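You operate a simulated robot arm through the tools that you are given. There is no shell and no other tool. Be economical: measure what you need, move in short steps, check, and stop when the job is done.

The job below is to be done with a simulated two-armed robot. You get a single attempt, and the scene is never put back.

## Task
Pick up the apple can with one hand, pass it to the other hand and put it on the top of the monitor bench. Set down upright: apple can.

It is judged by the outcome, as a careful person would: the job done as asked, and still so three seconds after it is handed in. It fails if anything else is knocked over, pushed out of place, dropped, spilled or broken.

## Robot
Two 7-joint arms with two-finger grippers on one trunk, on a base that drives. Base frame: it is fixed to the floor where the robot stands at the start and does not move with it; the origin is under the middle of the robot, x ahead of it, y to its left, z up. Readings come in cm, degrees, newtons and seconds.
The left shoulder is at the start at [4.5, 15.9, 110.5], the right one opposite. With the tool pointing down near the work surface each hand reaches from about 22 to 72 cm from the robot's upright axis, wherever it stands, measured 20 degrees to its own side. Places, roughly: top of the monitor bench [80, 220, 90]. Payload 2.45 kg a hand.
The tool frame of a hand sits at the grasp point between the pads (the TCP): z along the fingers, y along the line on which they close. The tips reach 2.6 cm beyond it. The gripper opens to 9.6 cm. The gripper's body begins 6.9 cm behind the TCP.
Orientation is that of the tool frame in the base frame, as a unit quaternion [x, y, z, w]. With the fingers straight down and closing along the base's y, the tool's x points along the base's -x, its y along +y and its z along -z.

## Interface
- The arms move only by the tool play_rows. It takes "left_deltas", "right_deltas" or both (then of equal length, played together; a hand with none holds still); each is a list of rows, each an object (a shift or turn left out is 0, a gripper value left out holds the last) with "linear": the shift along the base's x, y, z in cm, a list of three; "delta_rot": the turn, a rotation vector about the base's x, y, z in degrees, a list of three; "hand": the finger opening in cm, from 0 to 9.6. In form: [{"linear": [x, y, z], "delta_rot": [ax, ay, az], "hand": hand}, ...]. A call has 1 to 8 rows; each row is the pose to reach, as a shift and turn from the pose commanded when the call began. Each row takes 0.2 s and may step no farther than 5 cm and 8.6 degrees from the row before; otherwise, or with a gripper value out of range, the whole call is refused. A pose out of reach is approached as far as the arm can. The call stops where the force on the tool passes 40 N (or 10 N more than at its start, if that is more) or the arm is blocked; 0.2 s more then pass. Each finger halts on what it meets, pressing with about 24 N; the grip force reading is that of the motor and also rises with nothing between the fingers. The clock runs only during rows and for 0.2 s after the last one: add rows that repeat a pose to give the fingers time. The reply holds the time, the measured pose of the TCP, the force on the tool along the base axes, the opening and the grip force, in the units named above and with some noise, with the torque about the TCP (base axes, N m) and any sound that the robot's microphone picked up.
- Cameras (640 x 400 px; columns grow to the right, rows downward): "scene" is now at [10.17, -3.11, 156.31]; the picture's right is [-0.42, -0.91, 0.00], its down [-0.83, 0.38, -0.41] and it looks along [0.37, -0.17, -0.91] (base axes); focal length 266 px, centre (320, 200). "left" rides on the left gripper at [8.2, -0.3, -9.8] in its tool frame; the picture's right is [0.04, 1.00, 0.00], its down [-0.73, 0.03, -0.68] and it looks along [-0.68, 0.03, 0.73] (tool axes); focal length 256 px, centre (320, 200). "right" rides on the right gripper at [8.2, 0.3, -9.8] in its tool frame; the picture's right is [-0.04, 1.00, 0.00], its down [-0.73, -0.03, -0.68] and it looks along [-0.68, -0.03, 0.73] (tool axes); focal length 256 px, centre (320, 200). There is no depth. A picture from a camera that has moved, and an enlarged one, comes with that camera's place and axes in the base frame and with its lens.
- grab_frame(camera): a new picture of that camera. No time passes.
- slide_trunk(by): slides the trunk up (or, below 0, down) by that many cm; the arms and the scene camera ride with it, the base frame stays. It gives what a move gives, with no picture.
- roll_base(legs): drives the robot by 1 to 6 legs, each [ahead, left, turn to the left] in cm, cm and degrees, along the robot's own axes; the way and the turn of a leg run together, so that a leg with both is an arc; at most 150 cm and 180 degrees a leg. The arms and the cameras ride along, it lands a little off, and it stops where it bumps. It gives what a move gives.
- head_to(pan, tilt): turns the head with the scene camera to pan (to the left, within 120 degrees either way) and tilt (down, from -29 to 69), counted from straight ahead of the robot. It gives what a move gives.
- zoom(camera, box): a new picture of the part [left, top, right, bottom] of that camera's present view, enlarged. No time passes.
- hand_in(): hands the job in; it is judged then, once.

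Go step by step. Nothing tells you exact positions but the pictures and the camera data: compare them with the known pose of the tool, close in by small moves and look again before you grip or let go. The budget is 120 turns and 88 pictures, counting those below and the enlarged ones. Unless the task says otherwise, let go and move clear before handing in, and close with one line.

The tools are called after ">>>" as a command line: name --argument value ..., lists and objects as JSON in quotes. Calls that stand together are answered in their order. play_rows: Moves the arms, as the interface text tells. Its arguments: {"type":"object","properties":{"left_deltas":{"type":"array","items":{"type":"object","properties":{"linear":{"type":"array","items":{"type":"number"}},"delta_rot":{"type":"array","items":{"type":"number"}},"hand":{"type":"number"}}}},"right_deltas":{"type":"array","items":{"type":"object","properties":{"linear":{"type":"array","items":{"type":"number"}},"delta_rot":{"type":"array","items":{"type":"number"}},"hand":{"type":"number"}}}}},"required":[]} The other tools are called the same way: slide_trunk (by) slides the trunk up or down; roll_base (legs) drives the base; head_to (pan, tilt) turns the head that bears the scene camera; grab_frame (camera) takes a picture; zoom (camera, box) takes an enlarged picture of a part of a camera's view; hand_in () hands the job in.

At the start:

```text
time: 0.0
left_ee_pos: [45.24, 0.18, 100.2]
left_tool_rot: [-0.001, 1.0, 0.001, 0.0]
left_contact_force: [0.5, 0.0, 0.7]
left_moment: [-0.01, -0.02, 0.01]
left_finger_gap: 9.58
left_grasp_force: 0.1
right_ee_pos: [35.94, -27.43, 94.68]
right_tool_rot: [0.0, 1.0, 0.0, -0.001]
right_contact_force: [1.0, 0.1, 0.8]
right_moment: [0.01, -0.02, 0.0]
right_finger_gap: 9.59
right_grasp_force: 0.0
trunk travel left (down, up): [-27.5, 29.2]
robot x, y, heading: [-0.27, -0.04, 0.0]
head pan, tilt: [-24.7, 65.6]
```

scene: 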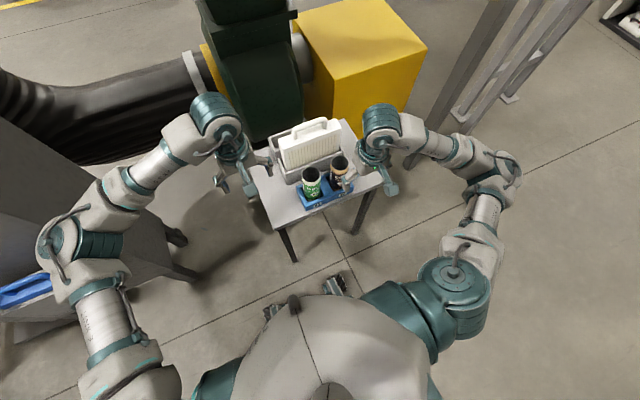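
right: 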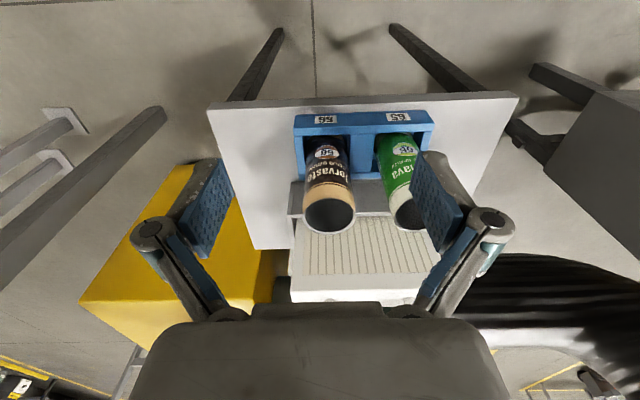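
left: 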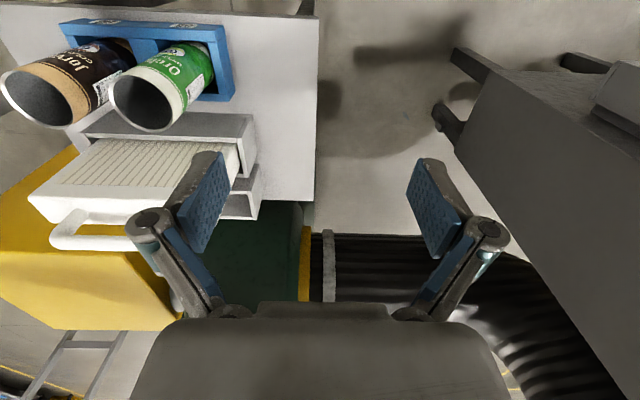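

I see two cans in a blue two-slot rack on a small table, one green and one dark. I need to read the labels to see which is apple.

>>> zoom --camera "right" --box '[280, 100, 440, 240]'

>>> zoom --camera "left" --box '[0, 10, 240, 150]'

>>> zoom --camera "scene" --box '[260, 110, 400, 220]'

```text
2.86 times, centred on (360, 170) of right
camera zoom: at [27.74, -27.17, 104.52], right [0.04, 1.0, 0.0], down [0.73, -0.03, 0.68], along [0.68, -0.03, -0.73], focal length 731 px, centre (206, 286)
```

zoom: 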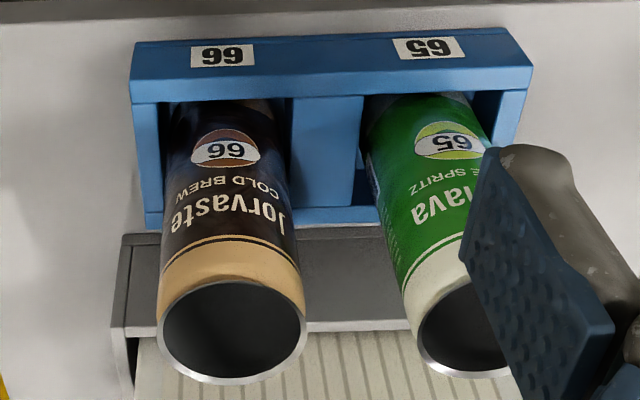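

```text
2.67 times, centred on (120, 80) of left
camera zoom: at [37.05, -0.25, 110.05], right [-0.04, 1.0, 0.0], down [0.73, 0.03, 0.68], along [0.68, 0.03, -0.73], focal length 683 px, centre (853, 520)
```

zoom: 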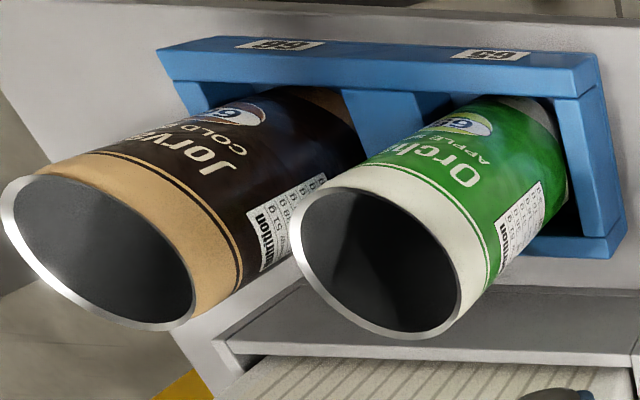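

```text
3.64 times, centred on (330, 165) of scene
camera zoom: at [10.17, -3.11, 156.31], right [-0.42, -0.91, 0.0], down [-0.83, 0.38, -0.41], along [0.37, -0.17, -0.91], focal length 967 px, centre (284, 327)
```

zoom: 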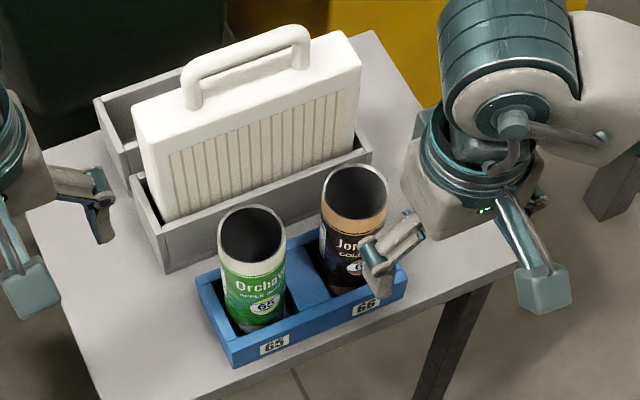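

The green can (65) is "Orchava Apple Spritz", so it is the apple can. I put its rim centre at about (48.2, -17.6, 84.7), with the rack top at z≈73.7 and the dark can near y=-27.4. The right hand will tilt to approach from the robot's side and grip mid-height, leaving the top free for the left hand, and the left arm moves aside a bit.

>>> play_rows --right_deltas '[{"linear": [0, 1.2, 0], "delta_rot": [0, -8.5, 0], "hand": 8.2}, {"linear": [0, 2.4, 0], "delta_rot": [0, -17, 0]}, {"linear": [0, 3.6, 0], "delta_rot": [0, -25.5, 0]}, {"linear": [0, 4.8, -1], "delta_rot": [0, -34, 0]}, {"linear": [0, 6, -2], "delta_rot": [0, -42.5, 0]}, {"linear": [0, 7.3, -3], "delta_rot": [0, -51, 0]}, {"linear": [0, 8.6, -4], "delta_rot": [0, -59, 0]}, {"linear": [0, 9.8, -5], "delta_rot": [0, -60, 0]}]' --left_deltas '[{"linear": [0, 2, 0]}, {"linear": [0, 4, 0]}, {"linear": [0, 6, 0]}, {"linear": [0, 8, 0]}, {"linear": [0, 10, 0]}, {"linear": [0, 12, 0]}, {"linear": [0, 14, 0]}, {"linear": [0, 15, 0]}]'

>>> grab_frame --camera "right"

>>> grab_frame --camera "scene"

```text
time: 2.0
left_ee_pos: [44.59, 15.61, 100.6]
left_tool_rot: [0.001, 1.0, -0.001, 0.004]
left_contact_force: [-0.2, 0.2, -0.3]
left_moment: [0.02, 0.03, 0.0]
left_finger_gap: 9.59
left_grasp_force: 0.2
right_ee_pos: [41.54, -10.04, 87.38]
right_tool_rot: [0.01, 0.859, 0.039, 0.51]
right_contact_force: [-0.6, 0.7, 0.5]
right_moment: [0.0, -0.01, -0.03]
right_finger_gap: 8.2
right_grasp_force: 0.1
right hand out of reach, approached as far as the arm can: row 2, 3, 4, 5, 6, 7, 8
trunk travel left (down, up): [-27.5, 29.2]
robot x, y, heading: [0.17, 0.24, -0.2]
head pan, tilt: [-24.7, 65.6]
stopped in row 8 (right hand): the arm was blocked; the commanded pose is now the measured one
```

```text
81 pictures are left
camera right: at [28.74, -9.75, 85.05], right [0.0, 0.99, 0.11], down [-0.24, -0.11, 0.96], along [0.97, -0.03, 0.24], focal length 256 px, centre (320, 200)
```

right: 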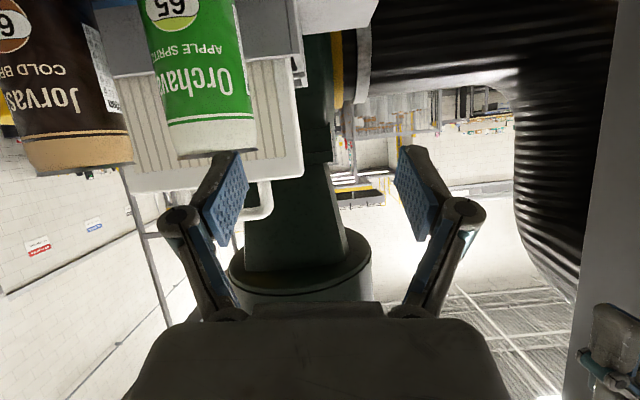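

```text
80 pictures are left
camera scene: at [10.12, -1.81, 156.34], right [-0.42, -0.91, 0.01], down [-0.83, 0.38, -0.41], along [0.37, -0.18, -0.91], focal length 266 px, centre (320, 200)
```

scene: 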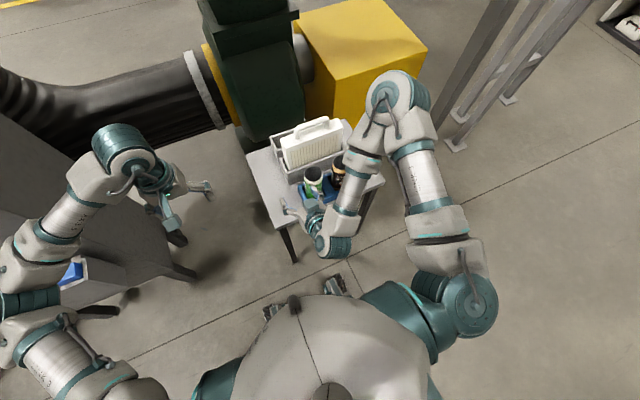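

The tilted pose is too close to the robot, and the arm folded up at its limit without touching anything. I'll raise and untilt the hand, then back the base off so the can is at a comfortable distance.

>>> play_rows --right_deltas '[{"linear": [0, 0, 2.5], "delta_rot": [0, 8, 0]}, {"linear": [-1, -2, 5], "delta_rot": [0, 16, 0]}, {"linear": [-2, -5, 7], "delta_rot": [0, 24, 0]}, {"linear": [-3, -8, 9], "delta_rot": [0, 32, 0]}, {"linear": [-4, -11, 11], "delta_rot": [0, 40, 0]}, {"linear": [-5, -14, 12], "delta_rot": [0, 48, 0]}, {"linear": [-5, -16, 13], "delta_rot": [0, 56, 0]}, {"linear": [-5, -17, 13], "delta_rot": [0, 60, 0]}]'

>>> grab_frame --camera "scene"

```text
time: 3.8
left_ee_pos: [44.87, 15.47, 100.67]
left_tool_rot: [0.0, 1.0, -0.001, 0.002]
left_contact_force: [-1.2, 0.2, 0.8]
left_moment: [0.03, 0.02, 0.02]
left_finger_gap: 9.59
left_grasp_force: 0.1
right_ee_pos: [36.44, -27.11, 100.37]
right_tool_rot: [0.03, 0.999, 0.029, 0.01]
right_contact_force: [-0.2, -0.1, 0.3]
right_moment: [0.03, -0.05, 0.01]
right_finger_gap: 8.18
right_grasp_force: 0.1
right hand out of reach, approached as far as the arm can: row 1, 2, 3, 4
trunk travel left (down, up): [-27.5, 29.2]
robot x, y, heading: [-0.03, 0.05, -0.2]
head pan, tilt: [-24.7, 65.6]
```

```text
79 pictures are left
camera scene: at [10.2, -2.58, 156.32], right [-0.42, -0.91, 0.0], down [-0.83, 0.38, -0.41], along [0.37, -0.17, -0.91], focal length 266 px, centre (320, 200)
```

scene: 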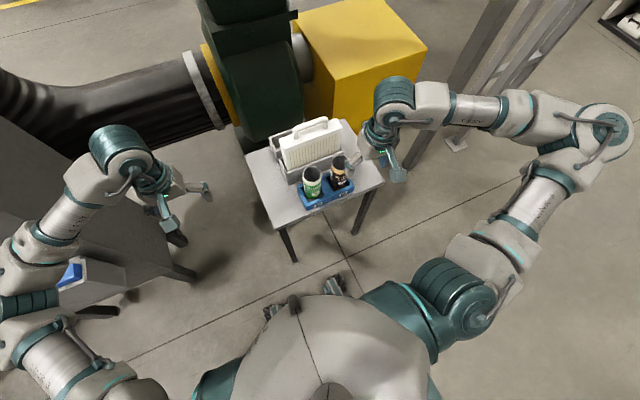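

I'll look around before backing up, to see the structure to the left, what is behind, and the bench.

>>> head_to --pan 50 --tilt 30

>>> grab_frame --camera "scene"

>>> head_to --pan 110 --tilt 40

>>> grab_frame --camera "scene"

>>> head_to --pan -110 --tilt 40

>>> grab_frame --camera "scene"

```text
time: 5.3
left_ee_pos: [44.65, 15.35, 100.79]
left_tool_rot: [0.001, 1.0, 0.0, 0.003]
left_contact_force: [0.2, 0.8, 0.7]
left_moment: [0.01, 0.01, 0.01]
left_finger_gap: 9.58
left_grasp_force: 0.0
right_ee_pos: [36.46, -27.08, 100.29]
right_tool_rot: [0.03, 0.999, 0.028, 0.012]
right_contact_force: [0.1, 0.4, -0.5]
right_moment: [-0.01, -0.03, 0.0]
right_finger_gap: 8.18
right_grasp_force: 0.0
trunk travel left (down, up): [-27.5, 29.2]
robot x, y, heading: [0.03, 0.38, -0.4]
head pan, tilt: [50.0, 30.0]
```

```text
78 pictures are left
camera scene: at [10.57, 6.61, 161.15], right [0.76, -0.64, 0.0], down [-0.33, -0.38, -0.86], along [0.56, 0.66, -0.5], focal length 266 px, centre (320, 200)
```

scene: 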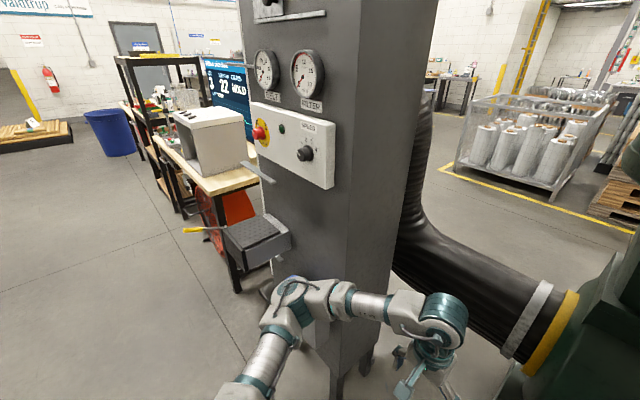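

```text
time: 6.6
left_ee_pos: [44.6, 15.33, 100.63]
left_tool_rot: [0.0, 1.0, 0.0, 0.003]
left_contact_force: [-0.1, -0.7, 0.1]
left_moment: [-0.01, 0.02, 0.0]
left_finger_gap: 9.6
left_grasp_force: 0.0
right_ee_pos: [36.46, -27.17, 100.36]
right_tool_rot: [0.031, 0.999, 0.029, 0.011]
right_contact_force: [-0.1, 0.6, -1.4]
right_moment: [-0.02, 0.01, 0.02]
right_finger_gap: 8.21
right_grasp_force: 0.1
trunk travel left (down, up): [-27.5, 29.2]
robot x, y, heading: [0.08, 0.24, -0.1]
head pan, tilt: [110.0, 40.0]
```

```text
77 pictures are left
camera scene: at [1.84, 7.69, 159.66], right [0.94, 0.34, 0.0], down [0.22, -0.6, -0.77], along [-0.26, 0.72, -0.64], focal length 266 px, centre (320, 200)
```

scene: 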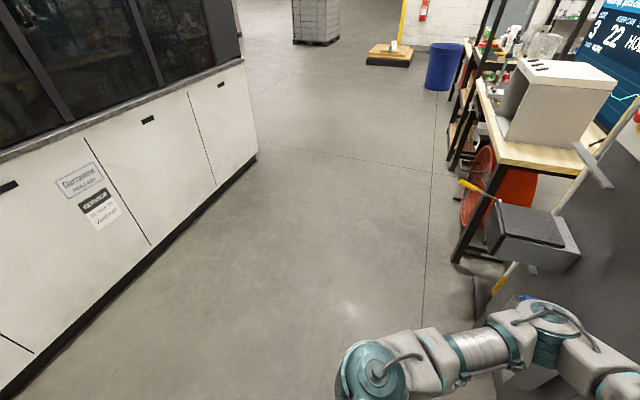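

```text
time: 9.7
left_ee_pos: [44.63, 15.44, 100.59]
left_tool_rot: [0.001, 1.0, 0.001, 0.004]
left_contact_force: [0.6, -0.4, 0.8]
left_moment: [0.03, -0.02, 0.03]
left_finger_gap: 9.6
left_grasp_force: 0.0
right_ee_pos: [36.43, -27.17, 100.28]
right_tool_rot: [0.03, 0.999, 0.029, 0.011]
right_contact_force: [-0.6, -0.1, -0.3]
right_moment: [-0.02, 0.03, -0.01]
right_finger_gap: 8.21
right_grasp_force: 0.0
trunk travel left (down, up): [-27.5, 29.2]
robot x, y, heading: [-0.02, -0.03, -0.2]
head pan, tilt: [-110.0, 40.0]
```

```text
76 pictures are left
camera scene: at [1.81, -8.32, 159.64], right [-0.94, 0.34, 0.0], down [0.22, 0.6, -0.77], along [-0.27, -0.72, -0.64], focal length 266 px, centre (320, 200)
```

scene: 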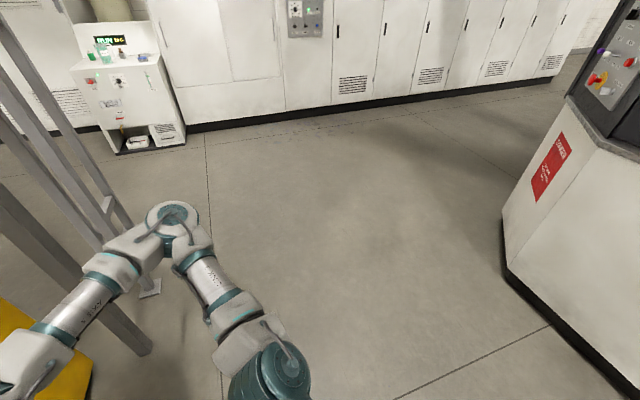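

Plenty of free floor behind, and the panel shelf at about (39, 73) is clear of the left elbow. I'll back up 20 cm and point the head at the can.

>>> roll_base --legs '[[-20, 0, 0]]'

>>> head_to --pan -15 --tilt 50

>>> grab_frame --camera "scene"

```text
time: 11.3
left_ee_pos: [24.45, 15.33, 100.63]
left_tool_rot: [0.002, 1.0, 0.0, 0.003]
left_contact_force: [-0.8, 0.0, 0.6]
left_moment: [0.0, -0.01, -0.03]
left_finger_gap: 9.61
left_grasp_force: 0.0
right_ee_pos: [16.33, -27.14, 100.33]
right_tool_rot: [0.029, 0.999, 0.029, 0.011]
right_contact_force: [0.2, -0.4, -0.6]
right_moment: [0.01, -0.02, -0.02]
right_finger_gap: 8.17
right_grasp_force: 0.1
trunk travel left (down, up): [-27.5, 29.2]
robot x, y, heading: [-19.95, -0.04, -0.1]
head pan, tilt: [-110.0, 40.0]
```

```text
time: 13.0
left_ee_pos: [24.24, 15.44, 100.77]
left_tool_rot: [0.001, 1.0, 0.0, 0.005]
left_contact_force: [0.6, 0.0, 0.3]
left_moment: [0.03, 0.01, 0.03]
left_finger_gap: 9.61
left_grasp_force: 0.0
right_ee_pos: [16.02, -27.12, 100.48]
right_tool_rot: [0.03, 0.999, 0.029, 0.013]
right_contact_force: [0.5, 0.1, 0.3]
right_moment: [-0.04, 0.01, -0.01]
right_finger_gap: 8.17
right_grasp_force: 0.0
trunk travel left (down, up): [-27.5, 29.2]
robot x, y, heading: [-19.82, 0.29, 0.0]
head pan, tilt: [-15.0, 50.0]
```

```text
75 pictures are left
camera scene: at [-7.94, -2.3, 158.19], right [-0.26, -0.97, 0.0], down [-0.74, 0.2, -0.64], along [0.62, -0.17, -0.77], focal length 266 px, centre (320, 200)
```

scene: 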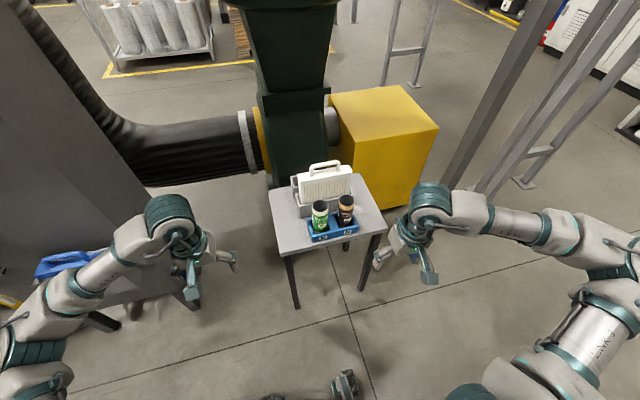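

Now I bring the right hand forward and tilt it again with room.

>>> play_rows --right_deltas '[{"linear": [4, 1, 0]}, {"linear": [8, 2, 0], "delta_rot": [0, -8.5, 0]}, {"linear": [12, 4, -1], "delta_rot": [0, -17, 0]}, {"linear": [15, 6, -2], "delta_rot": [0, -25.5, 0]}, {"linear": [18, 8, -4], "delta_rot": [0, -34, 0]}, {"linear": [20, 9.5, -6], "delta_rot": [0, -42.5, 0]}, {"linear": [20, 9.5, -8], "delta_rot": [0, -50, 0]}, {"linear": [20, 9.5, -9], "delta_rot": [0, -55, 0]}]'

>>> grab_frame --camera "right"

>>> grab_frame --camera "scene"

```text
time: 14.8
left_ee_pos: [24.19, 15.38, 100.74]
left_tool_rot: [0.001, 1.0, 0.0, 0.004]
left_contact_force: [-0.2, -0.5, 0.4]
left_moment: [0.01, -0.01, -0.03]
left_finger_gap: 9.61
left_grasp_force: 0.0
right_ee_pos: [36.1, -17.63, 91.48]
right_tool_rot: [0.013, 0.88, 0.04, 0.473]
right_contact_force: [-0.6, -0.5, 0.2]
right_moment: [0.0, -0.01, 0.03]
right_finger_gap: 8.17
right_grasp_force: 0.1
trunk travel left (down, up): [-27.5, 29.2]
robot x, y, heading: [-19.93, -0.17, 0.1]
head pan, tilt: [-15.0, 50.0]
```

```text
74 pictures are left
camera right: at [23.26, -17.42, 90.11], right [0.01, 0.99, 0.12], down [-0.16, -0.11, 0.98], along [0.99, -0.03, 0.16], focal length 256 px, centre (320, 200)
```

right: 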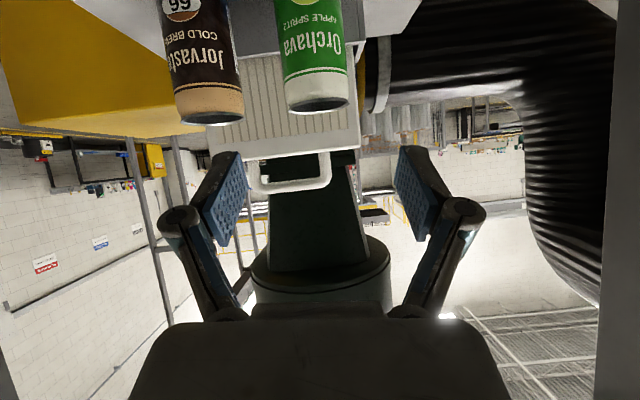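

```text
73 pictures are left
camera scene: at [-7.84, -2.26, 158.18], right [-0.26, -0.97, 0.0], down [-0.74, 0.2, -0.64], along [0.62, -0.17, -0.77], focal length 266 px, centre (320, 200)
```

scene: 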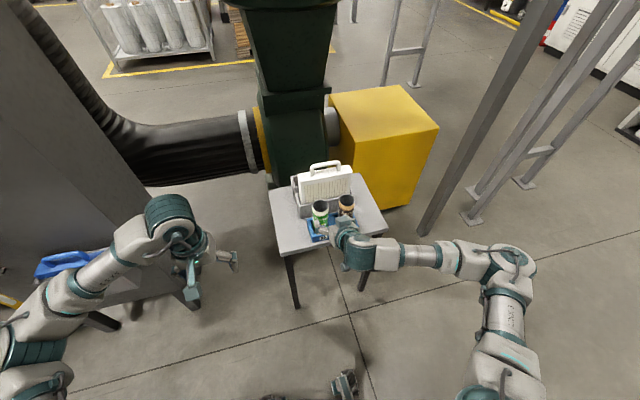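

The can's rim agrees at (48.2, -17.5, 85). I'll correct the hand's slight roll and go to the pre-grasp pose in line with the can.

>>> play_rows --right_deltas '[{"linear": [0.5, 0.1, -3], "delta_rot": [-4.7, 0, -0.9]}, {"linear": [2, 0.1, -6], "delta_rot": [-4.7, 0, -0.9]}, {"linear": [4.6, 0.1, -9], "delta_rot": [-4.7, 0, -0.9]}]'

>>> grab_frame --camera "right"

>>> zoom --camera "scene" --box '[260, 150, 420, 260]'

```text
time: 15.6
left_ee_pos: [24.26, 16.08, 100.6]
left_tool_rot: [0.001, 1.0, -0.003, 0.005]
left_contact_force: [0.2, -0.8, -0.1]
left_moment: [0.04, 0.01, 0.02]
left_finger_gap: 9.64
left_grasp_force: 0.0
right_ee_pos: [40.73, -16.62, 82.71]
right_tool_rot: [0.001, 0.881, -0.001, 0.473]
right_contact_force: [1.0, 1.0, 0.0]
right_moment: [-0.02, 0.04, -0.03]
right_finger_gap: 8.2
right_grasp_force: 0.0
trunk travel left (down, up): [-27.5, 29.2]
robot x, y, heading: [-19.99, 0.94, -0.3]
head pan, tilt: [-15.0, 50.0]
```

```text
72 pictures are left
camera right: at [27.97, -16.33, 81.4], right [0.03, 1.0, 0.03], down [-0.16, -0.03, 0.99], along [0.99, -0.03, 0.16], focal length 256 px, centre (320, 200)
```

right: 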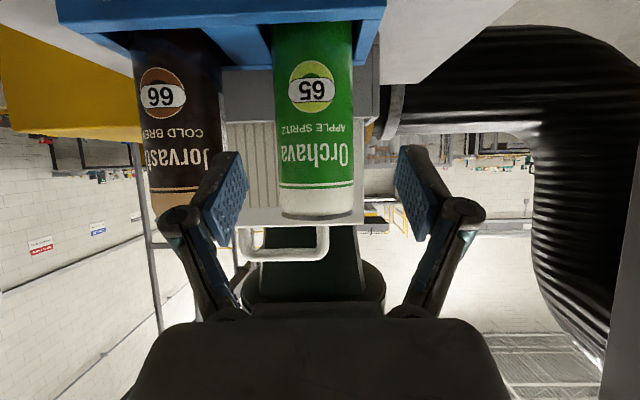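

```text
3.64 times, centred on (340, 205) of scene
camera zoom: at [-7.72, -1.38, 158.15], right [-0.26, -0.97, 0.01], down [-0.74, 0.2, -0.64], along [0.62, -0.17, -0.77], focal length 967 px, centre (247, 182)
```

zoom: 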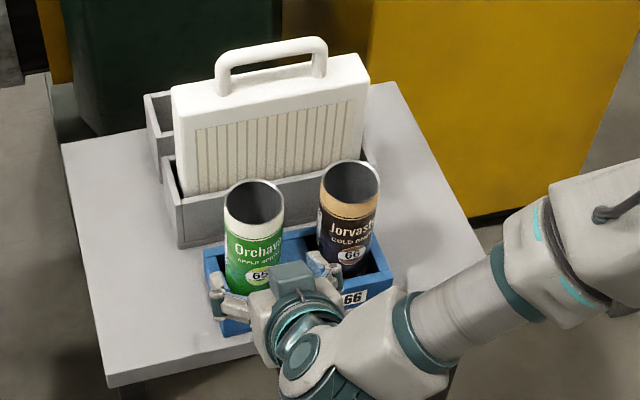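

The hand is aligned but the base is swaying a little, so I'll wait and read the pose again before closing in.

>>> play_rows --right_deltas '[{"linear": [0, 0, 0]}, {"linear": [0, 0, 0]}]'

```text
time: 16.2
left_ee_pos: [24.22, 14.98, 100.88]
left_tool_rot: [0.002, 1.0, 0.001, 0.004]
left_contact_force: [-0.7, -0.6, -0.8]
left_moment: [0.02, 0.03, 0.02]
left_finger_gap: 9.6
left_grasp_force: 0.0
right_ee_pos: [40.6, -17.81, 82.33]
right_tool_rot: [0.003, 0.882, -0.001, 0.471]
right_contact_force: [0.1, -1.4, -0.8]
right_moment: [0.02, -0.05, -0.01]
right_finger_gap: 8.22
right_grasp_force: 0.0
trunk travel left (down, up): [-27.5, 29.2]
robot x, y, heading: [-20.03, 0.29, 0.1]
head pan, tilt: [-15.0, 50.0]
```

It settled near y=-17.6, so I approach along the tool axis.

>>> play_rows --right_deltas '[{"linear": [1.9, 0.1, -1.25]}, {"linear": [3.8, 0.1, -2.5]}, {"linear": [5.7, 0.1, -3.75]}, {"linear": [7.5, 0.1, -5]}, {"linear": [7.5, 0.1, -5]}]'

>>> grab_frame --camera "right"

>>> zoom --camera "scene" --box '[260, 150, 420, 260]'

```text
time: 17.4
left_ee_pos: [24.23, 15.77, 100.73]
left_tool_rot: [0.001, 1.0, 0.0, 0.004]
left_contact_force: [-0.5, -0.5, 0.0]
left_moment: [-0.01, 0.01, 0.02]
left_finger_gap: 9.6
left_grasp_force: 0.1
right_ee_pos: [48.11, -17.08, 77.43]
right_tool_rot: [0.0, 0.882, -0.004, 0.471]
right_contact_force: [0.4, -0.3, -0.3]
right_moment: [-0.03, 0.0, 0.0]
right_finger_gap: 8.19
right_grasp_force: 0.1
right hand out of reach, approached as far as the arm can: row 2
trunk travel left (down, up): [-27.5, 29.2]
robot x, y, heading: [-20.32, 0.35, -0.2]
head pan, tilt: [-15.0, 50.0]
```

```text
70 pictures are left
camera right: at [35.31, -16.69, 76.34], right [0.03, 1.0, 0.03], down [-0.16, -0.02, 0.99], along [0.99, -0.03, 0.15], focal length 256 px, centre (320, 200)
```

right: 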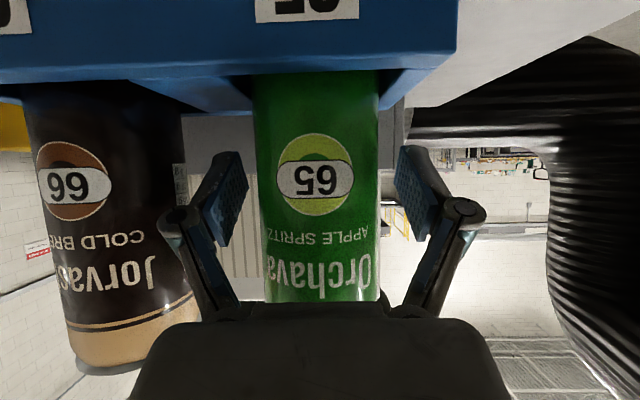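

```text
3.64 times, centred on (340, 205) of scene
camera zoom: at [-7.77, -1.81, 158.18], right [-0.26, -0.97, 0.0], down [-0.74, 0.2, -0.64], along [0.62, -0.17, -0.77], focal length 967 px, centre (247, 182)
```

zoom: 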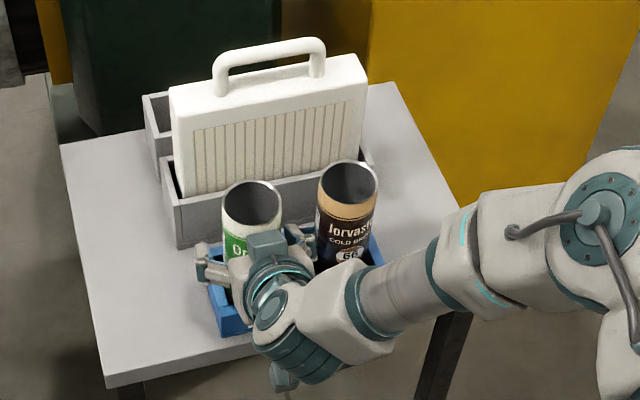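

The can sits between the pads, so I close the right gripper.

>>> play_rows --right_deltas '[{"hand": 5.0}, {"hand": 5.0}, {"hand": 5.0}]'

>>> grab_frame --camera "right"

```text
time: 18.2
left_ee_pos: [24.13, 15.44, 100.81]
left_tool_rot: [0.001, 1.0, 0.0, 0.004]
left_contact_force: [0.3, -0.3, 0.0]
left_moment: [-0.03, 0.01, 0.0]
left_finger_gap: 9.62
left_grasp_force: 0.1
right_ee_pos: [48.03, -17.29, 77.56]
right_tool_rot: [0.002, 0.882, -0.003, 0.471]
right_contact_force: [0.9, -0.7, 0.9]
right_moment: [-0.03, -0.02, -0.02]
right_finger_gap: 5.26
right_grasp_force: 24.5
trunk travel left (down, up): [-27.5, 29.2]
robot x, y, heading: [-19.93, -0.08, -0.3]
head pan, tilt: [-15.0, 50.0]
```

```text
68 pictures are left
camera right: at [35.3, -16.88, 76.35], right [0.03, 1.0, 0.03], down [-0.16, -0.02, 0.99], along [0.99, -0.03, 0.16], focal length 256 px, centre (320, 200)
```

right: 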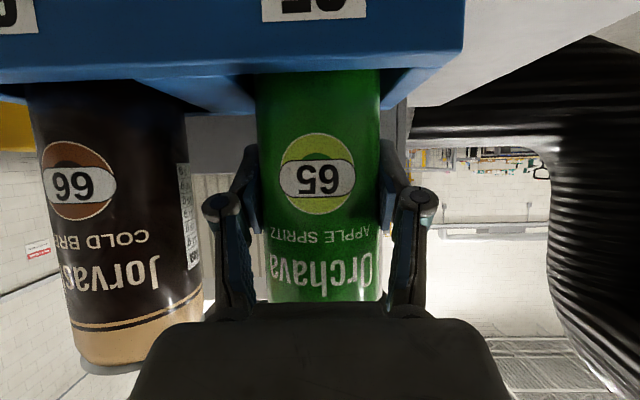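

It is gripped firmly with a gap of 5.26 cm. I lift straight up in moderate steps.

>>> play_rows --right_deltas '[{"linear": [0, 0, 1.5], "hand": 5.0}, {"linear": [0, 0, 4]}, {"linear": [0, 0, 7]}, {"linear": [0, 0, 10]}, {"linear": [0, 0, 13]}, {"linear": [0, 0, 16]}, {"linear": [0, 0, 18]}]'

>>> grab_frame --camera "scene"

>>> grab_frame --camera "right"

```text
time: 19.8
left_ee_pos: [24.2, 15.42, 100.8]
left_tool_rot: [0.001, 1.0, 0.001, 0.005]
left_contact_force: [0.4, 0.0, -0.5]
left_moment: [-0.02, -0.02, 0.0]
left_finger_gap: 9.61
left_grasp_force: 0.0
right_ee_pos: [48.15, -17.45, 95.45]
right_tool_rot: [0.002, 0.881, -0.002, 0.473]
right_contact_force: [0.2, -0.1, 0.5]
right_moment: [-0.01, -0.01, -0.04]
right_finger_gap: 5.28
right_grasp_force: 23.8
trunk travel left (down, up): [-27.5, 29.2]
robot x, y, heading: [-19.85, 0.35, -0.0]
head pan, tilt: [-15.0, 50.0]
```

```text
67 pictures are left
camera scene: at [-7.82, -2.16, 158.18], right [-0.26, -0.97, 0.0], down [-0.74, 0.2, -0.64], along [0.62, -0.17, -0.77], focal length 266 px, centre (320, 200)
```

scene: 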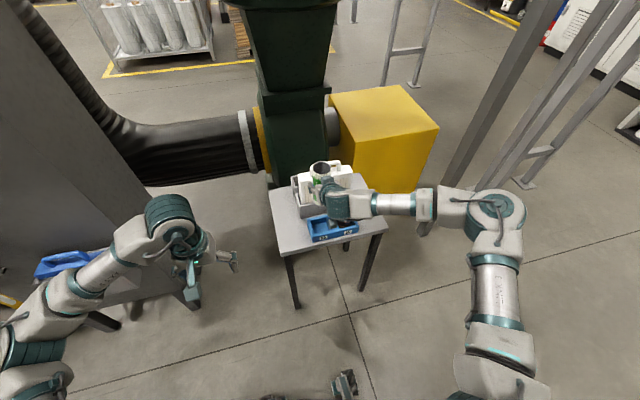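

```text
66 pictures are left
camera right: at [35.33, -17.14, 94.14], right [0.02, 1.0, 0.03], down [-0.16, -0.03, 0.99], along [0.99, -0.03, 0.16], focal length 256 px, centre (320, 200)
```

right: 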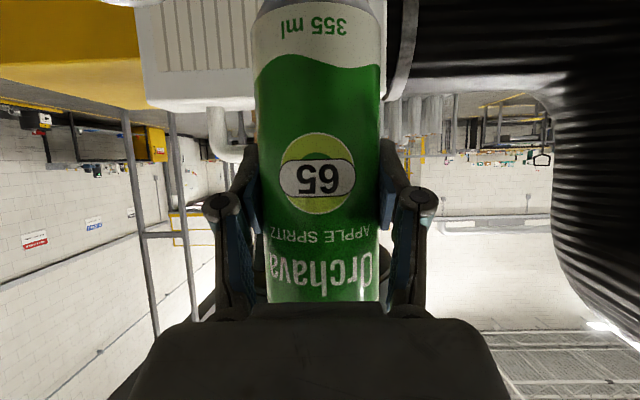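

The apple can is lifted upright. I back off from the table to hand over in free space and check that the dark can stayed put.

>>> roll_base --legs '[[-30, 0, 0]]'

>>> grab_frame --camera "scene"

```text
time: 21.9
left_ee_pos: [-6.1, 15.65, 100.72]
left_tool_rot: [0.0, 1.0, 0.0, 0.005]
left_contact_force: [-1.1, -0.1, -0.3]
left_moment: [0.01, 0.0, 0.04]
left_finger_gap: 9.57
left_grasp_force: 0.0
right_ee_pos: [17.9, -17.25, 95.33]
right_tool_rot: [0.001, 0.881, -0.001, 0.473]
right_contact_force: [-0.4, 0.4, 1.4]
right_moment: [0.01, 0.01, -0.01]
right_finger_gap: 5.27
right_grasp_force: 24.2
trunk travel left (down, up): [-27.5, 29.2]
robot x, y, heading: [-50.41, 0.15, 0.1]
head pan, tilt: [-15.0, 50.0]
```

```text
65 pictures are left
camera scene: at [-38.01, -2.13, 158.17], right [-0.26, -0.97, 0.0], down [-0.74, 0.2, -0.64], along [0.62, -0.17, -0.77], focal length 266 px, centre (320, 200)
```

scene: 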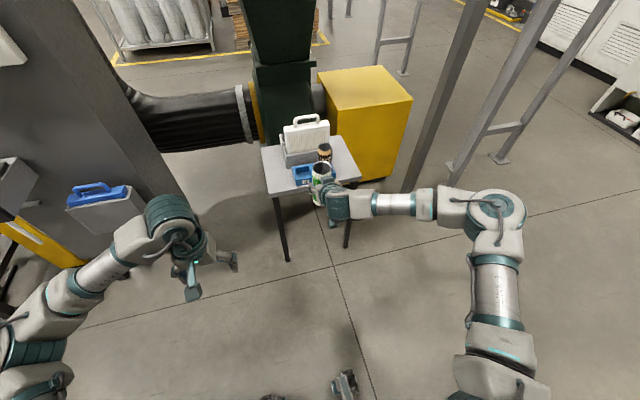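

The dark can and the rest are undisturbed. Next I bring the can in front of the robot, yawing the right hand so it comes from the right side, while the left hand rises out of the way.

>>> play_rows --right_deltas '[{"linear": [-1.5, 1.5, 0], "delta_rot": [0, 0, 7]}, {"linear": [-3, 3, 0], "delta_rot": [0, 0, 14]}, {"linear": [-4.5, 4.5, 0], "delta_rot": [0, 0, 21]}, {"linear": [-6, 6, 0], "delta_rot": [0, 0, 28]}, {"linear": [-8, 7.5, 0], "delta_rot": [0, 0, 35]}, {"linear": [-10, 9, 0], "delta_rot": [0, 0, 42]}, {"linear": [-11.5, 10.5, 0], "delta_rot": [0, 0, 49]}, {"linear": [-13, 12, 0], "delta_rot": [0, 0, 56]}]' --left_deltas '[{"linear": [0, 1, 3]}, {"linear": [0, 2, 6]}, {"linear": [0, 3, 9]}, {"linear": [0, 4, 12]}, {"linear": [0, 5, 14]}, {"linear": [0, 6, 16]}, {"linear": [0, 6, 16]}, {"linear": [0, 6, 16]}]'

>>> grab_frame --camera "scene"

>>> grab_frame --camera "right"

```text
time: 23.7
left_ee_pos: [-6.35, 21.48, 117.06]
left_tool_rot: [0.002, 1.0, 0.0, 0.007]
left_contact_force: [0.2, -0.6, 0.4]
left_moment: [-0.02, 0.01, 0.01]
left_finger_gap: 9.61
left_grasp_force: 0.1
right_ee_pos: [4.56, -5.34, 95.75]
right_tool_rot: [-0.413, 0.777, 0.224, 0.42]
right_contact_force: [0.0, 0.3, -0.2]
right_moment: [-0.04, -0.02, 0.02]
right_finger_gap: 5.28
right_grasp_force: 23.7
trunk travel left (down, up): [-27.5, 29.2]
robot x, y, heading: [-50.12, 0.38, 0.3]
head pan, tilt: [-15.0, 50.0]
```

```text
64 pictures are left
camera scene: at [-38.14, -2.07, 158.19], right [-0.26, -0.97, 0.0], down [-0.74, 0.2, -0.64], along [0.62, -0.17, -0.77], focal length 266 px, centre (320, 200)
```

scene: 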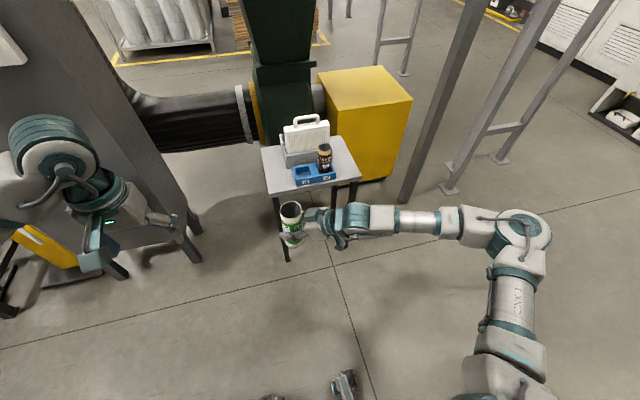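

```text
63 pictures are left
camera right: at [-2.94, -15.67, 94.4], right [-0.82, 0.58, 0.03], down [-0.07, -0.15, 0.99], along [0.57, 0.8, 0.17], focal length 256 px, centre (320, 200)
```

right: 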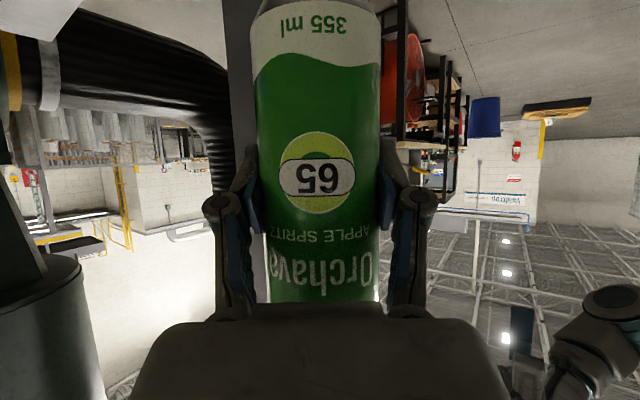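

The can is upright at about (4.6, -5.3) with its rim at z≈103. I yaw the right hand further so it comes squarely from the right, and turn the left hand −90° so its camera faces away.

>>> play_rows --right_deltas '[{"delta_rot": [0, 0, 6]}, {"delta_rot": [0, 0, 12]}, {"delta_rot": [0, 0, 18]}, {"delta_rot": [0, 0, 24]}, {"delta_rot": [0, 0, 28]}, {"delta_rot": [0, 0, 28]}, {"delta_rot": [0, 0, 28]}, {"delta_rot": [0, 0, 28]}]' --left_deltas '[{"linear": [1, 0, 0], "delta_rot": [0, 0, -8.5]}, {"linear": [2, 0, 0], "delta_rot": [0, 0, -17]}, {"linear": [3, 0, 0], "delta_rot": [0, 0, -25.5]}, {"linear": [4, 0, 0], "delta_rot": [0, 0, -34]}, {"linear": [5, 0, 0], "delta_rot": [0, 0, -42.5]}, {"linear": [6, 0, 0], "delta_rot": [0, 0, -51]}, {"linear": [7, 0, 0], "delta_rot": [0, 0, -59.5]}, {"linear": [8, 0, 0], "delta_rot": [0, 0, -68]}]'

```text
time: 25.5
left_ee_pos: [-8.07, 14.9, 113.77]
left_tool_rot: [0.557, 0.831, -0.004, 0.007]
left_contact_force: [-0.7, -0.3, -0.4]
left_moment: [-0.01, -0.02, -0.01]
left_finger_gap: 9.58
left_grasp_force: 0.0
left hand out of reach, approached as far as the arm can: row 6, 7, 8
right_ee_pos: [4.55, -5.42, 95.66]
right_tool_rot: [-0.588, 0.654, 0.318, 0.354]
right_contact_force: [0.2, -0.8, -0.5]
right_moment: [0.01, -0.01, 0.01]
right_finger_gap: 5.31
right_grasp_force: 23.9
right hand out of reach, approached as far as the arm can: row 1, 2
trunk travel left (down, up): [-27.5, 29.2]
robot x, y, heading: [-50.36, 0.33, -0.0]
head pan, tilt: [-15.0, 50.0]
```

The left hand is too high and near for comfort, so I lower the can 15 cm so the left can work in its good zone.

>>> play_rows --right_deltas '[{"linear": [1, 0, -3]}, {"linear": [2, 0, -6]}, {"linear": [2, 0, -9]}, {"linear": [2, 0, -12]}, {"linear": [2, 0, -15]}]' --left_deltas '[{"linear": [2, 0, -1]}, {"linear": [4, 0, -3]}, {"linear": [6, 0, -5]}, {"linear": [8, 0, -7]}, {"linear": [10, 0, -9]}]'

>>> grab_frame --camera "scene"

```text
time: 26.7
left_ee_pos: [-4.68, 11.44, 104.93]
left_tool_rot: [0.557, 0.831, -0.004, 0.004]
left_contact_force: [0.4, -0.3, 0.8]
left_moment: [-0.01, 0.02, 0.02]
left_finger_gap: 9.59
left_grasp_force: 0.1
left hand out of reach, approached as far as the arm can: row 1, 2, 3, 4, 5
right_ee_pos: [6.51, -5.49, 80.65]
right_tool_rot: [-0.589, 0.654, 0.318, 0.353]
right_contact_force: [0.1, 0.2, -0.1]
right_moment: [-0.02, 0.01, 0.03]
right_finger_gap: 5.32
right_grasp_force: 23.8
trunk travel left (down, up): [-27.5, 29.2]
robot x, y, heading: [-50.23, -0.03, 0.0]
head pan, tilt: [-15.0, 50.0]
```

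```text
62 pictures are left
camera scene: at [-37.85, -2.21, 158.16], right [-0.26, -0.97, 0.0], down [-0.74, 0.2, -0.64], along [0.62, -0.17, -0.77], focal length 266 px, centre (320, 200)
```

scene: 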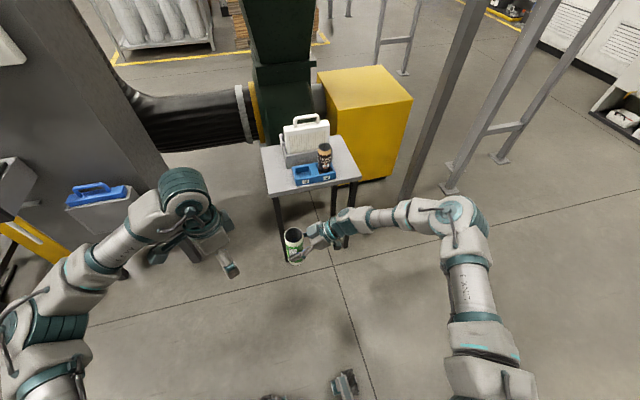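

The left arm is limited at this yaw, so I ease its yaw back to about −45° and see whether it reaches.

>>> play_rows --left_deltas '[{"delta_rot": [0, 0, 8]}, {"delta_rot": [0, 0, 16]}, {"delta_rot": [0, 0, 23]}, {"delta_rot": [0, 0, 23]}]'

```text
time: 27.7
left_ee_pos: [-4.96, 11.68, 104.93]
left_tool_rot: [0.382, 0.924, -0.003, 0.007]
left_contact_force: [0.0, -0.2, -0.7]
left_moment: [-0.02, -0.02, -0.07]
left_finger_gap: 9.59
left_grasp_force: 0.1
right_ee_pos: [6.5, -5.39, 80.63]
right_tool_rot: [-0.588, 0.655, 0.317, 0.354]
right_contact_force: [-0.3, 0.2, -0.2]
right_moment: [-0.01, -0.02, -0.02]
right_finger_gap: 5.27
right_grasp_force: 24.7
trunk travel left (down, up): [-27.5, 29.2]
robot x, y, heading: [-50.69, 0.2, -0.0]
head pan, tilt: [-15.0, 50.0]
```

>>> play_rows --left_deltas '[{"linear": [4, 0, 0]}, {"linear": [8, -2, 0]}, {"linear": [11.5, -6, 0]}, {"linear": [11.5, -10, 0]}]'

```text
refused: row 3 steps farther than a row can; nothing moved
```

>>> play_rows --left_deltas '[{"linear": [4, 0, 0]}, {"linear": [8, -1, 0]}, {"linear": [11.5, -4, 0]}, {"linear": [11.5, -8, 0]}, {"linear": [11.5, -10, 0]}]'

>>> grab_frame --camera "left"

>>> grab_frame --camera "scene"

```text
time: 28.9
left_ee_pos: [6.55, 1.51, 104.8]
left_tool_rot: [0.383, 0.924, -0.002, 0.006]
left_contact_force: [-0.5, 0.6, 0.0]
left_moment: [-0.02, -0.01, -0.01]
left_finger_gap: 9.59
left_grasp_force: 0.2
right_ee_pos: [6.47, -5.56, 80.68]
right_tool_rot: [-0.588, 0.654, 0.319, 0.354]
right_contact_force: [-0.3, -0.6, 0.2]
right_moment: [0.01, -0.01, -0.01]
right_finger_gap: 5.3
right_grasp_force: 24.1
trunk travel left (down, up): [-27.5, 29.2]
robot x, y, heading: [-50.22, 0.36, -0.0]
head pan, tilt: [-15.0, 50.0]
```

```text
61 pictures are left
camera left: at [0.46, 7.01, 114.43], right [0.68, 0.73, 0.0], down [0.53, -0.49, 0.69], along [0.51, -0.47, -0.73], focal length 256 px, centre (320, 200)
```

left: 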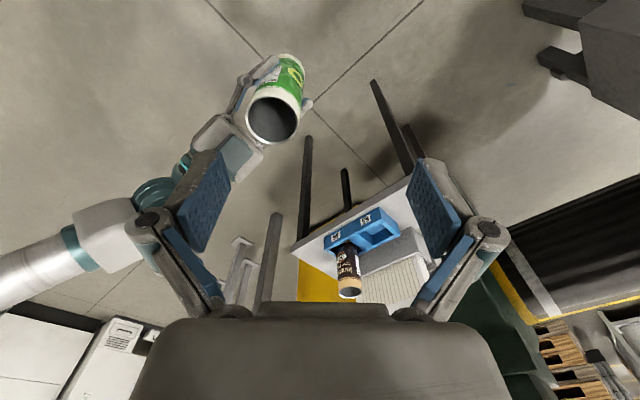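

```text
60 pictures are left
camera scene: at [-37.97, -2.51, 158.17], right [-0.26, -0.97, 0.0], down [-0.74, 0.2, -0.64], along [0.62, -0.16, -0.77], focal length 266 px, centre (320, 200)
```

scene: 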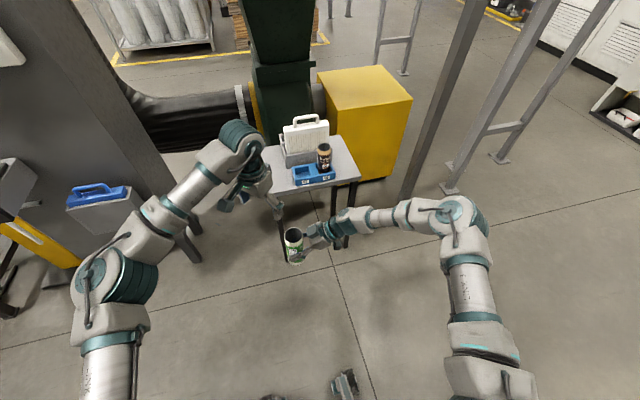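

Reach is good further out. I try turning the left hand to the full −90° here, before descending.

>>> play_rows --left_deltas '[{"delta_rot": [0, 0, -8]}, {"delta_rot": [0, 0, -16]}, {"delta_rot": [0, 0, -24]}, {"delta_rot": [0, 0, -32]}, {"delta_rot": [0, 0, -40]}, {"delta_rot": [0, 0, -45]}]'

```text
time: 30.3
left_ee_pos: [-10.51, -4.89, 104.33]
left_tool_rot: [0.672, 0.74, -0.008, 0.007]
left_contact_force: [-0.4, -0.8, 0.1]
left_moment: [0.01, -0.02, 0.01]
left_finger_gap: 9.6
left_grasp_force: 0.0
left hand out of reach, approached as far as the arm can: row 1, 2, 3, 4, 5, 6
right_ee_pos: [6.31, -5.44, 80.82]
right_tool_rot: [-0.589, 0.654, 0.317, 0.354]
right_contact_force: [0.5, 0.0, -1.1]
right_moment: [-0.03, -0.01, -0.01]
right_finger_gap: 5.3
right_grasp_force: 24.3
trunk travel left (down, up): [-27.5, 29.2]
robot x, y, heading: [-50.28, -0.07, -0.0]
head pan, tilt: [-15.0, 50.0]
```

−45° is the left's limit, so I return it there. I'll yaw the right a bit more so the two hands are still nearly opposed.

>>> play_rows --left_deltas '[{"linear": [2, 0, 0], "delta_rot": [0, 0, 8]}, {"linear": [5, 1, 0], "delta_rot": [0, 0, 16]}, {"linear": [8, 2, 0], "delta_rot": [0, 0, 24]}, {"linear": [11, 3, 0], "delta_rot": [0, 0, 32]}, {"linear": [14, 5, 0], "delta_rot": [0, 0, 40]}, {"linear": [17, 6.5, 0], "delta_rot": [0, 0, 41]}, {"linear": [17, 6.5, 0], "delta_rot": [0, 0, 41]}, {"linear": [17, 6.5, 0], "delta_rot": [0, 0, 41]}]' --right_deltas '[{"linear": [0, 0, 0]}, {"linear": [0, 0, 0]}, {"linear": [0, 0.5, 0], "delta_rot": [0, 0, 4]}, {"linear": [0, 1, 0], "delta_rot": [0, 0, 8]}, {"linear": [0, 1.5, 0], "delta_rot": [0, 0, 12]}, {"linear": [0, 2, 0], "delta_rot": [0, 0, 16]}, {"linear": [0, 2.5, 0], "delta_rot": [0, 0, 20]}, {"linear": [0, 2.5, 0], "delta_rot": [0, 0, 20]}]'

>>> grab_frame --camera "scene"

>>> grab_frame --camera "left"

```text
time: 32.1
left_ee_pos: [6.49, 1.3, 104.07]
left_tool_rot: [0.37, 0.929, -0.005, 0.009]
left_contact_force: [-0.5, -0.7, 0.4]
left_moment: [0.0, 0.0, -0.01]
left_finger_gap: 9.61
left_grasp_force: 0.1
right_ee_pos: [6.62, -2.96, 80.62]
right_tool_rot: [0.693, -0.542, -0.375, -0.293]
right_contact_force: [0.5, -0.5, 0.6]
right_moment: [-0.01, 0.0, 0.03]
right_finger_gap: 5.25
right_grasp_force: 24.4
trunk travel left (down, up): [-27.5, 29.2]
robot x, y, heading: [-50.58, 0.15, 0.0]
head pan, tilt: [-15.0, 50.0]
```

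```text
59 pictures are left
camera scene: at [-37.94, -2.28, 158.17], right [-0.26, -0.97, 0.0], down [-0.74, 0.2, -0.64], along [0.62, -0.17, -0.77], focal length 266 px, centre (320, 200)
```

scene: 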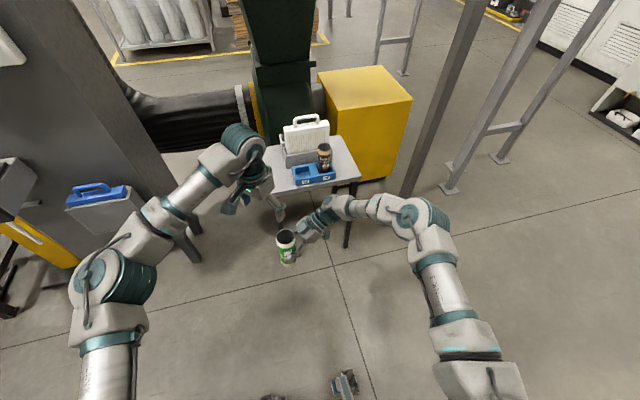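

```text
58 pictures are left
camera left: at [0.16, 6.77, 113.63], right [0.66, 0.75, 0.0], down [0.54, -0.47, 0.69], along [0.52, -0.46, -0.72], focal length 256 px, centre (320, 200)
```

left: 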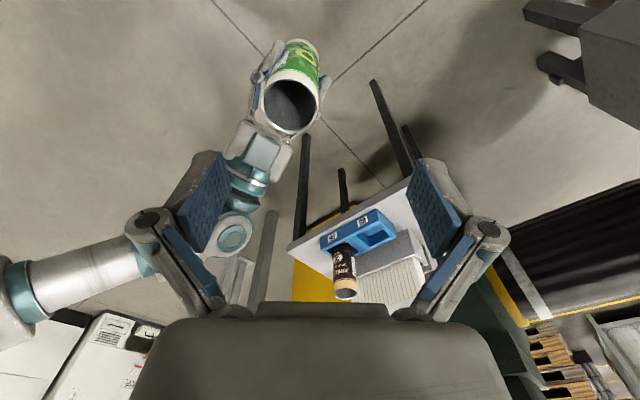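

The hands now oppose well, and the can rim measures (6.7, -3.0, 87.9). I move the left above the can to a hover, gap 8 cm.

>>> play_rows --left_deltas '[{"linear": [0.15, -2.2, -2], "hand": 8}, {"linear": [0.15, -4.3, -4]}, {"linear": [0.15, -4.3, -7]}, {"linear": [0.15, -4.3, -10]}, {"linear": [0.15, -4.3, -10]}]'

>>> grab_frame --camera "left"

>>> zoom --camera "scene" --box '[200, 150, 420, 300]'

>>> grab_frame --camera "right"

```text
time: 33.3
left_ee_pos: [6.47, -2.9, 93.95]
left_tool_rot: [0.37, 0.929, -0.005, 0.01]
left_contact_force: [0.0, 0.1, 0.3]
left_moment: [-0.02, -0.03, 0.01]
left_finger_gap: 7.96
left_grasp_force: 0.1
right_ee_pos: [6.6, -2.87, 80.78]
right_tool_rot: [0.692, -0.542, -0.375, -0.295]
right_contact_force: [0.5, 0.4, 0.6]
right_moment: [-0.03, -0.02, -0.01]
right_finger_gap: 5.28
right_grasp_force: 23.7
trunk travel left (down, up): [-27.5, 29.2]
robot x, y, heading: [-50.41, 0.25, 0.0]
head pan, tilt: [-15.0, 50.0]
```

```text
57 pictures are left
camera left: at [0.24, 2.49, 103.62], right [0.66, 0.75, 0.0], down [0.54, -0.47, 0.69], along [0.52, -0.46, -0.72], focal length 256 px, centre (320, 200)
```

left: 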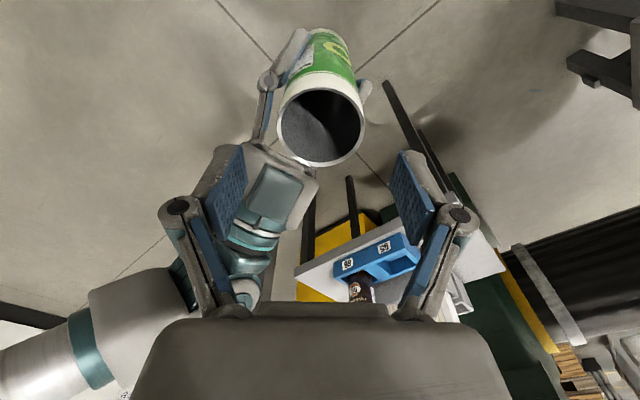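

```text
2.67 times, centred on (310, 225) of scene
camera zoom: at [-37.98, -2.24, 158.18], right [-0.26, -0.97, 0.0], down [-0.74, 0.2, -0.64], along [0.62, -0.17, -0.77], focal length 709 px, centre (347, 133)
```

zoom: 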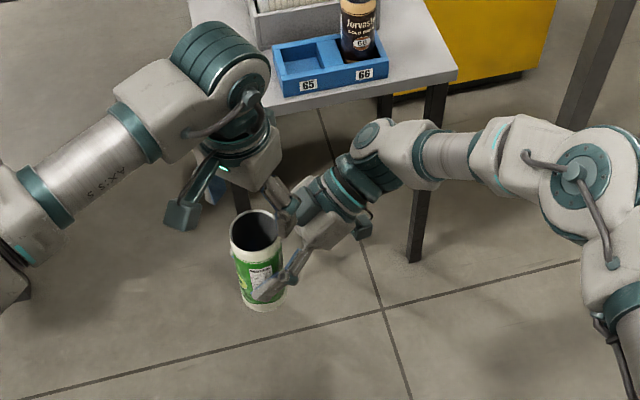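

```text
55 pictures are left
camera right: at [9.18, -15.36, 79.36], right [-0.97, -0.22, 0.03], down [0.07, -0.16, 0.99], along [-0.21, 0.96, 0.17], focal length 256 px, centre (320, 200)
```

right: 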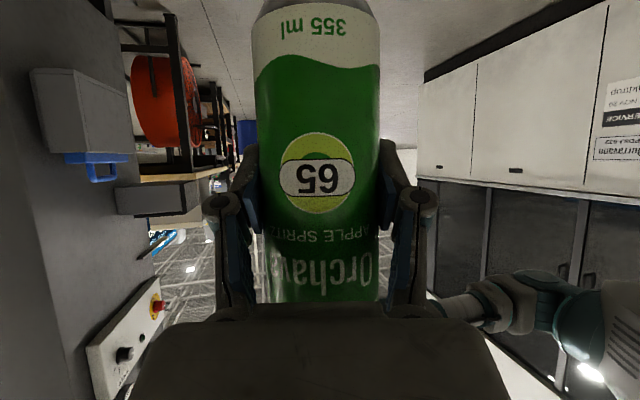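

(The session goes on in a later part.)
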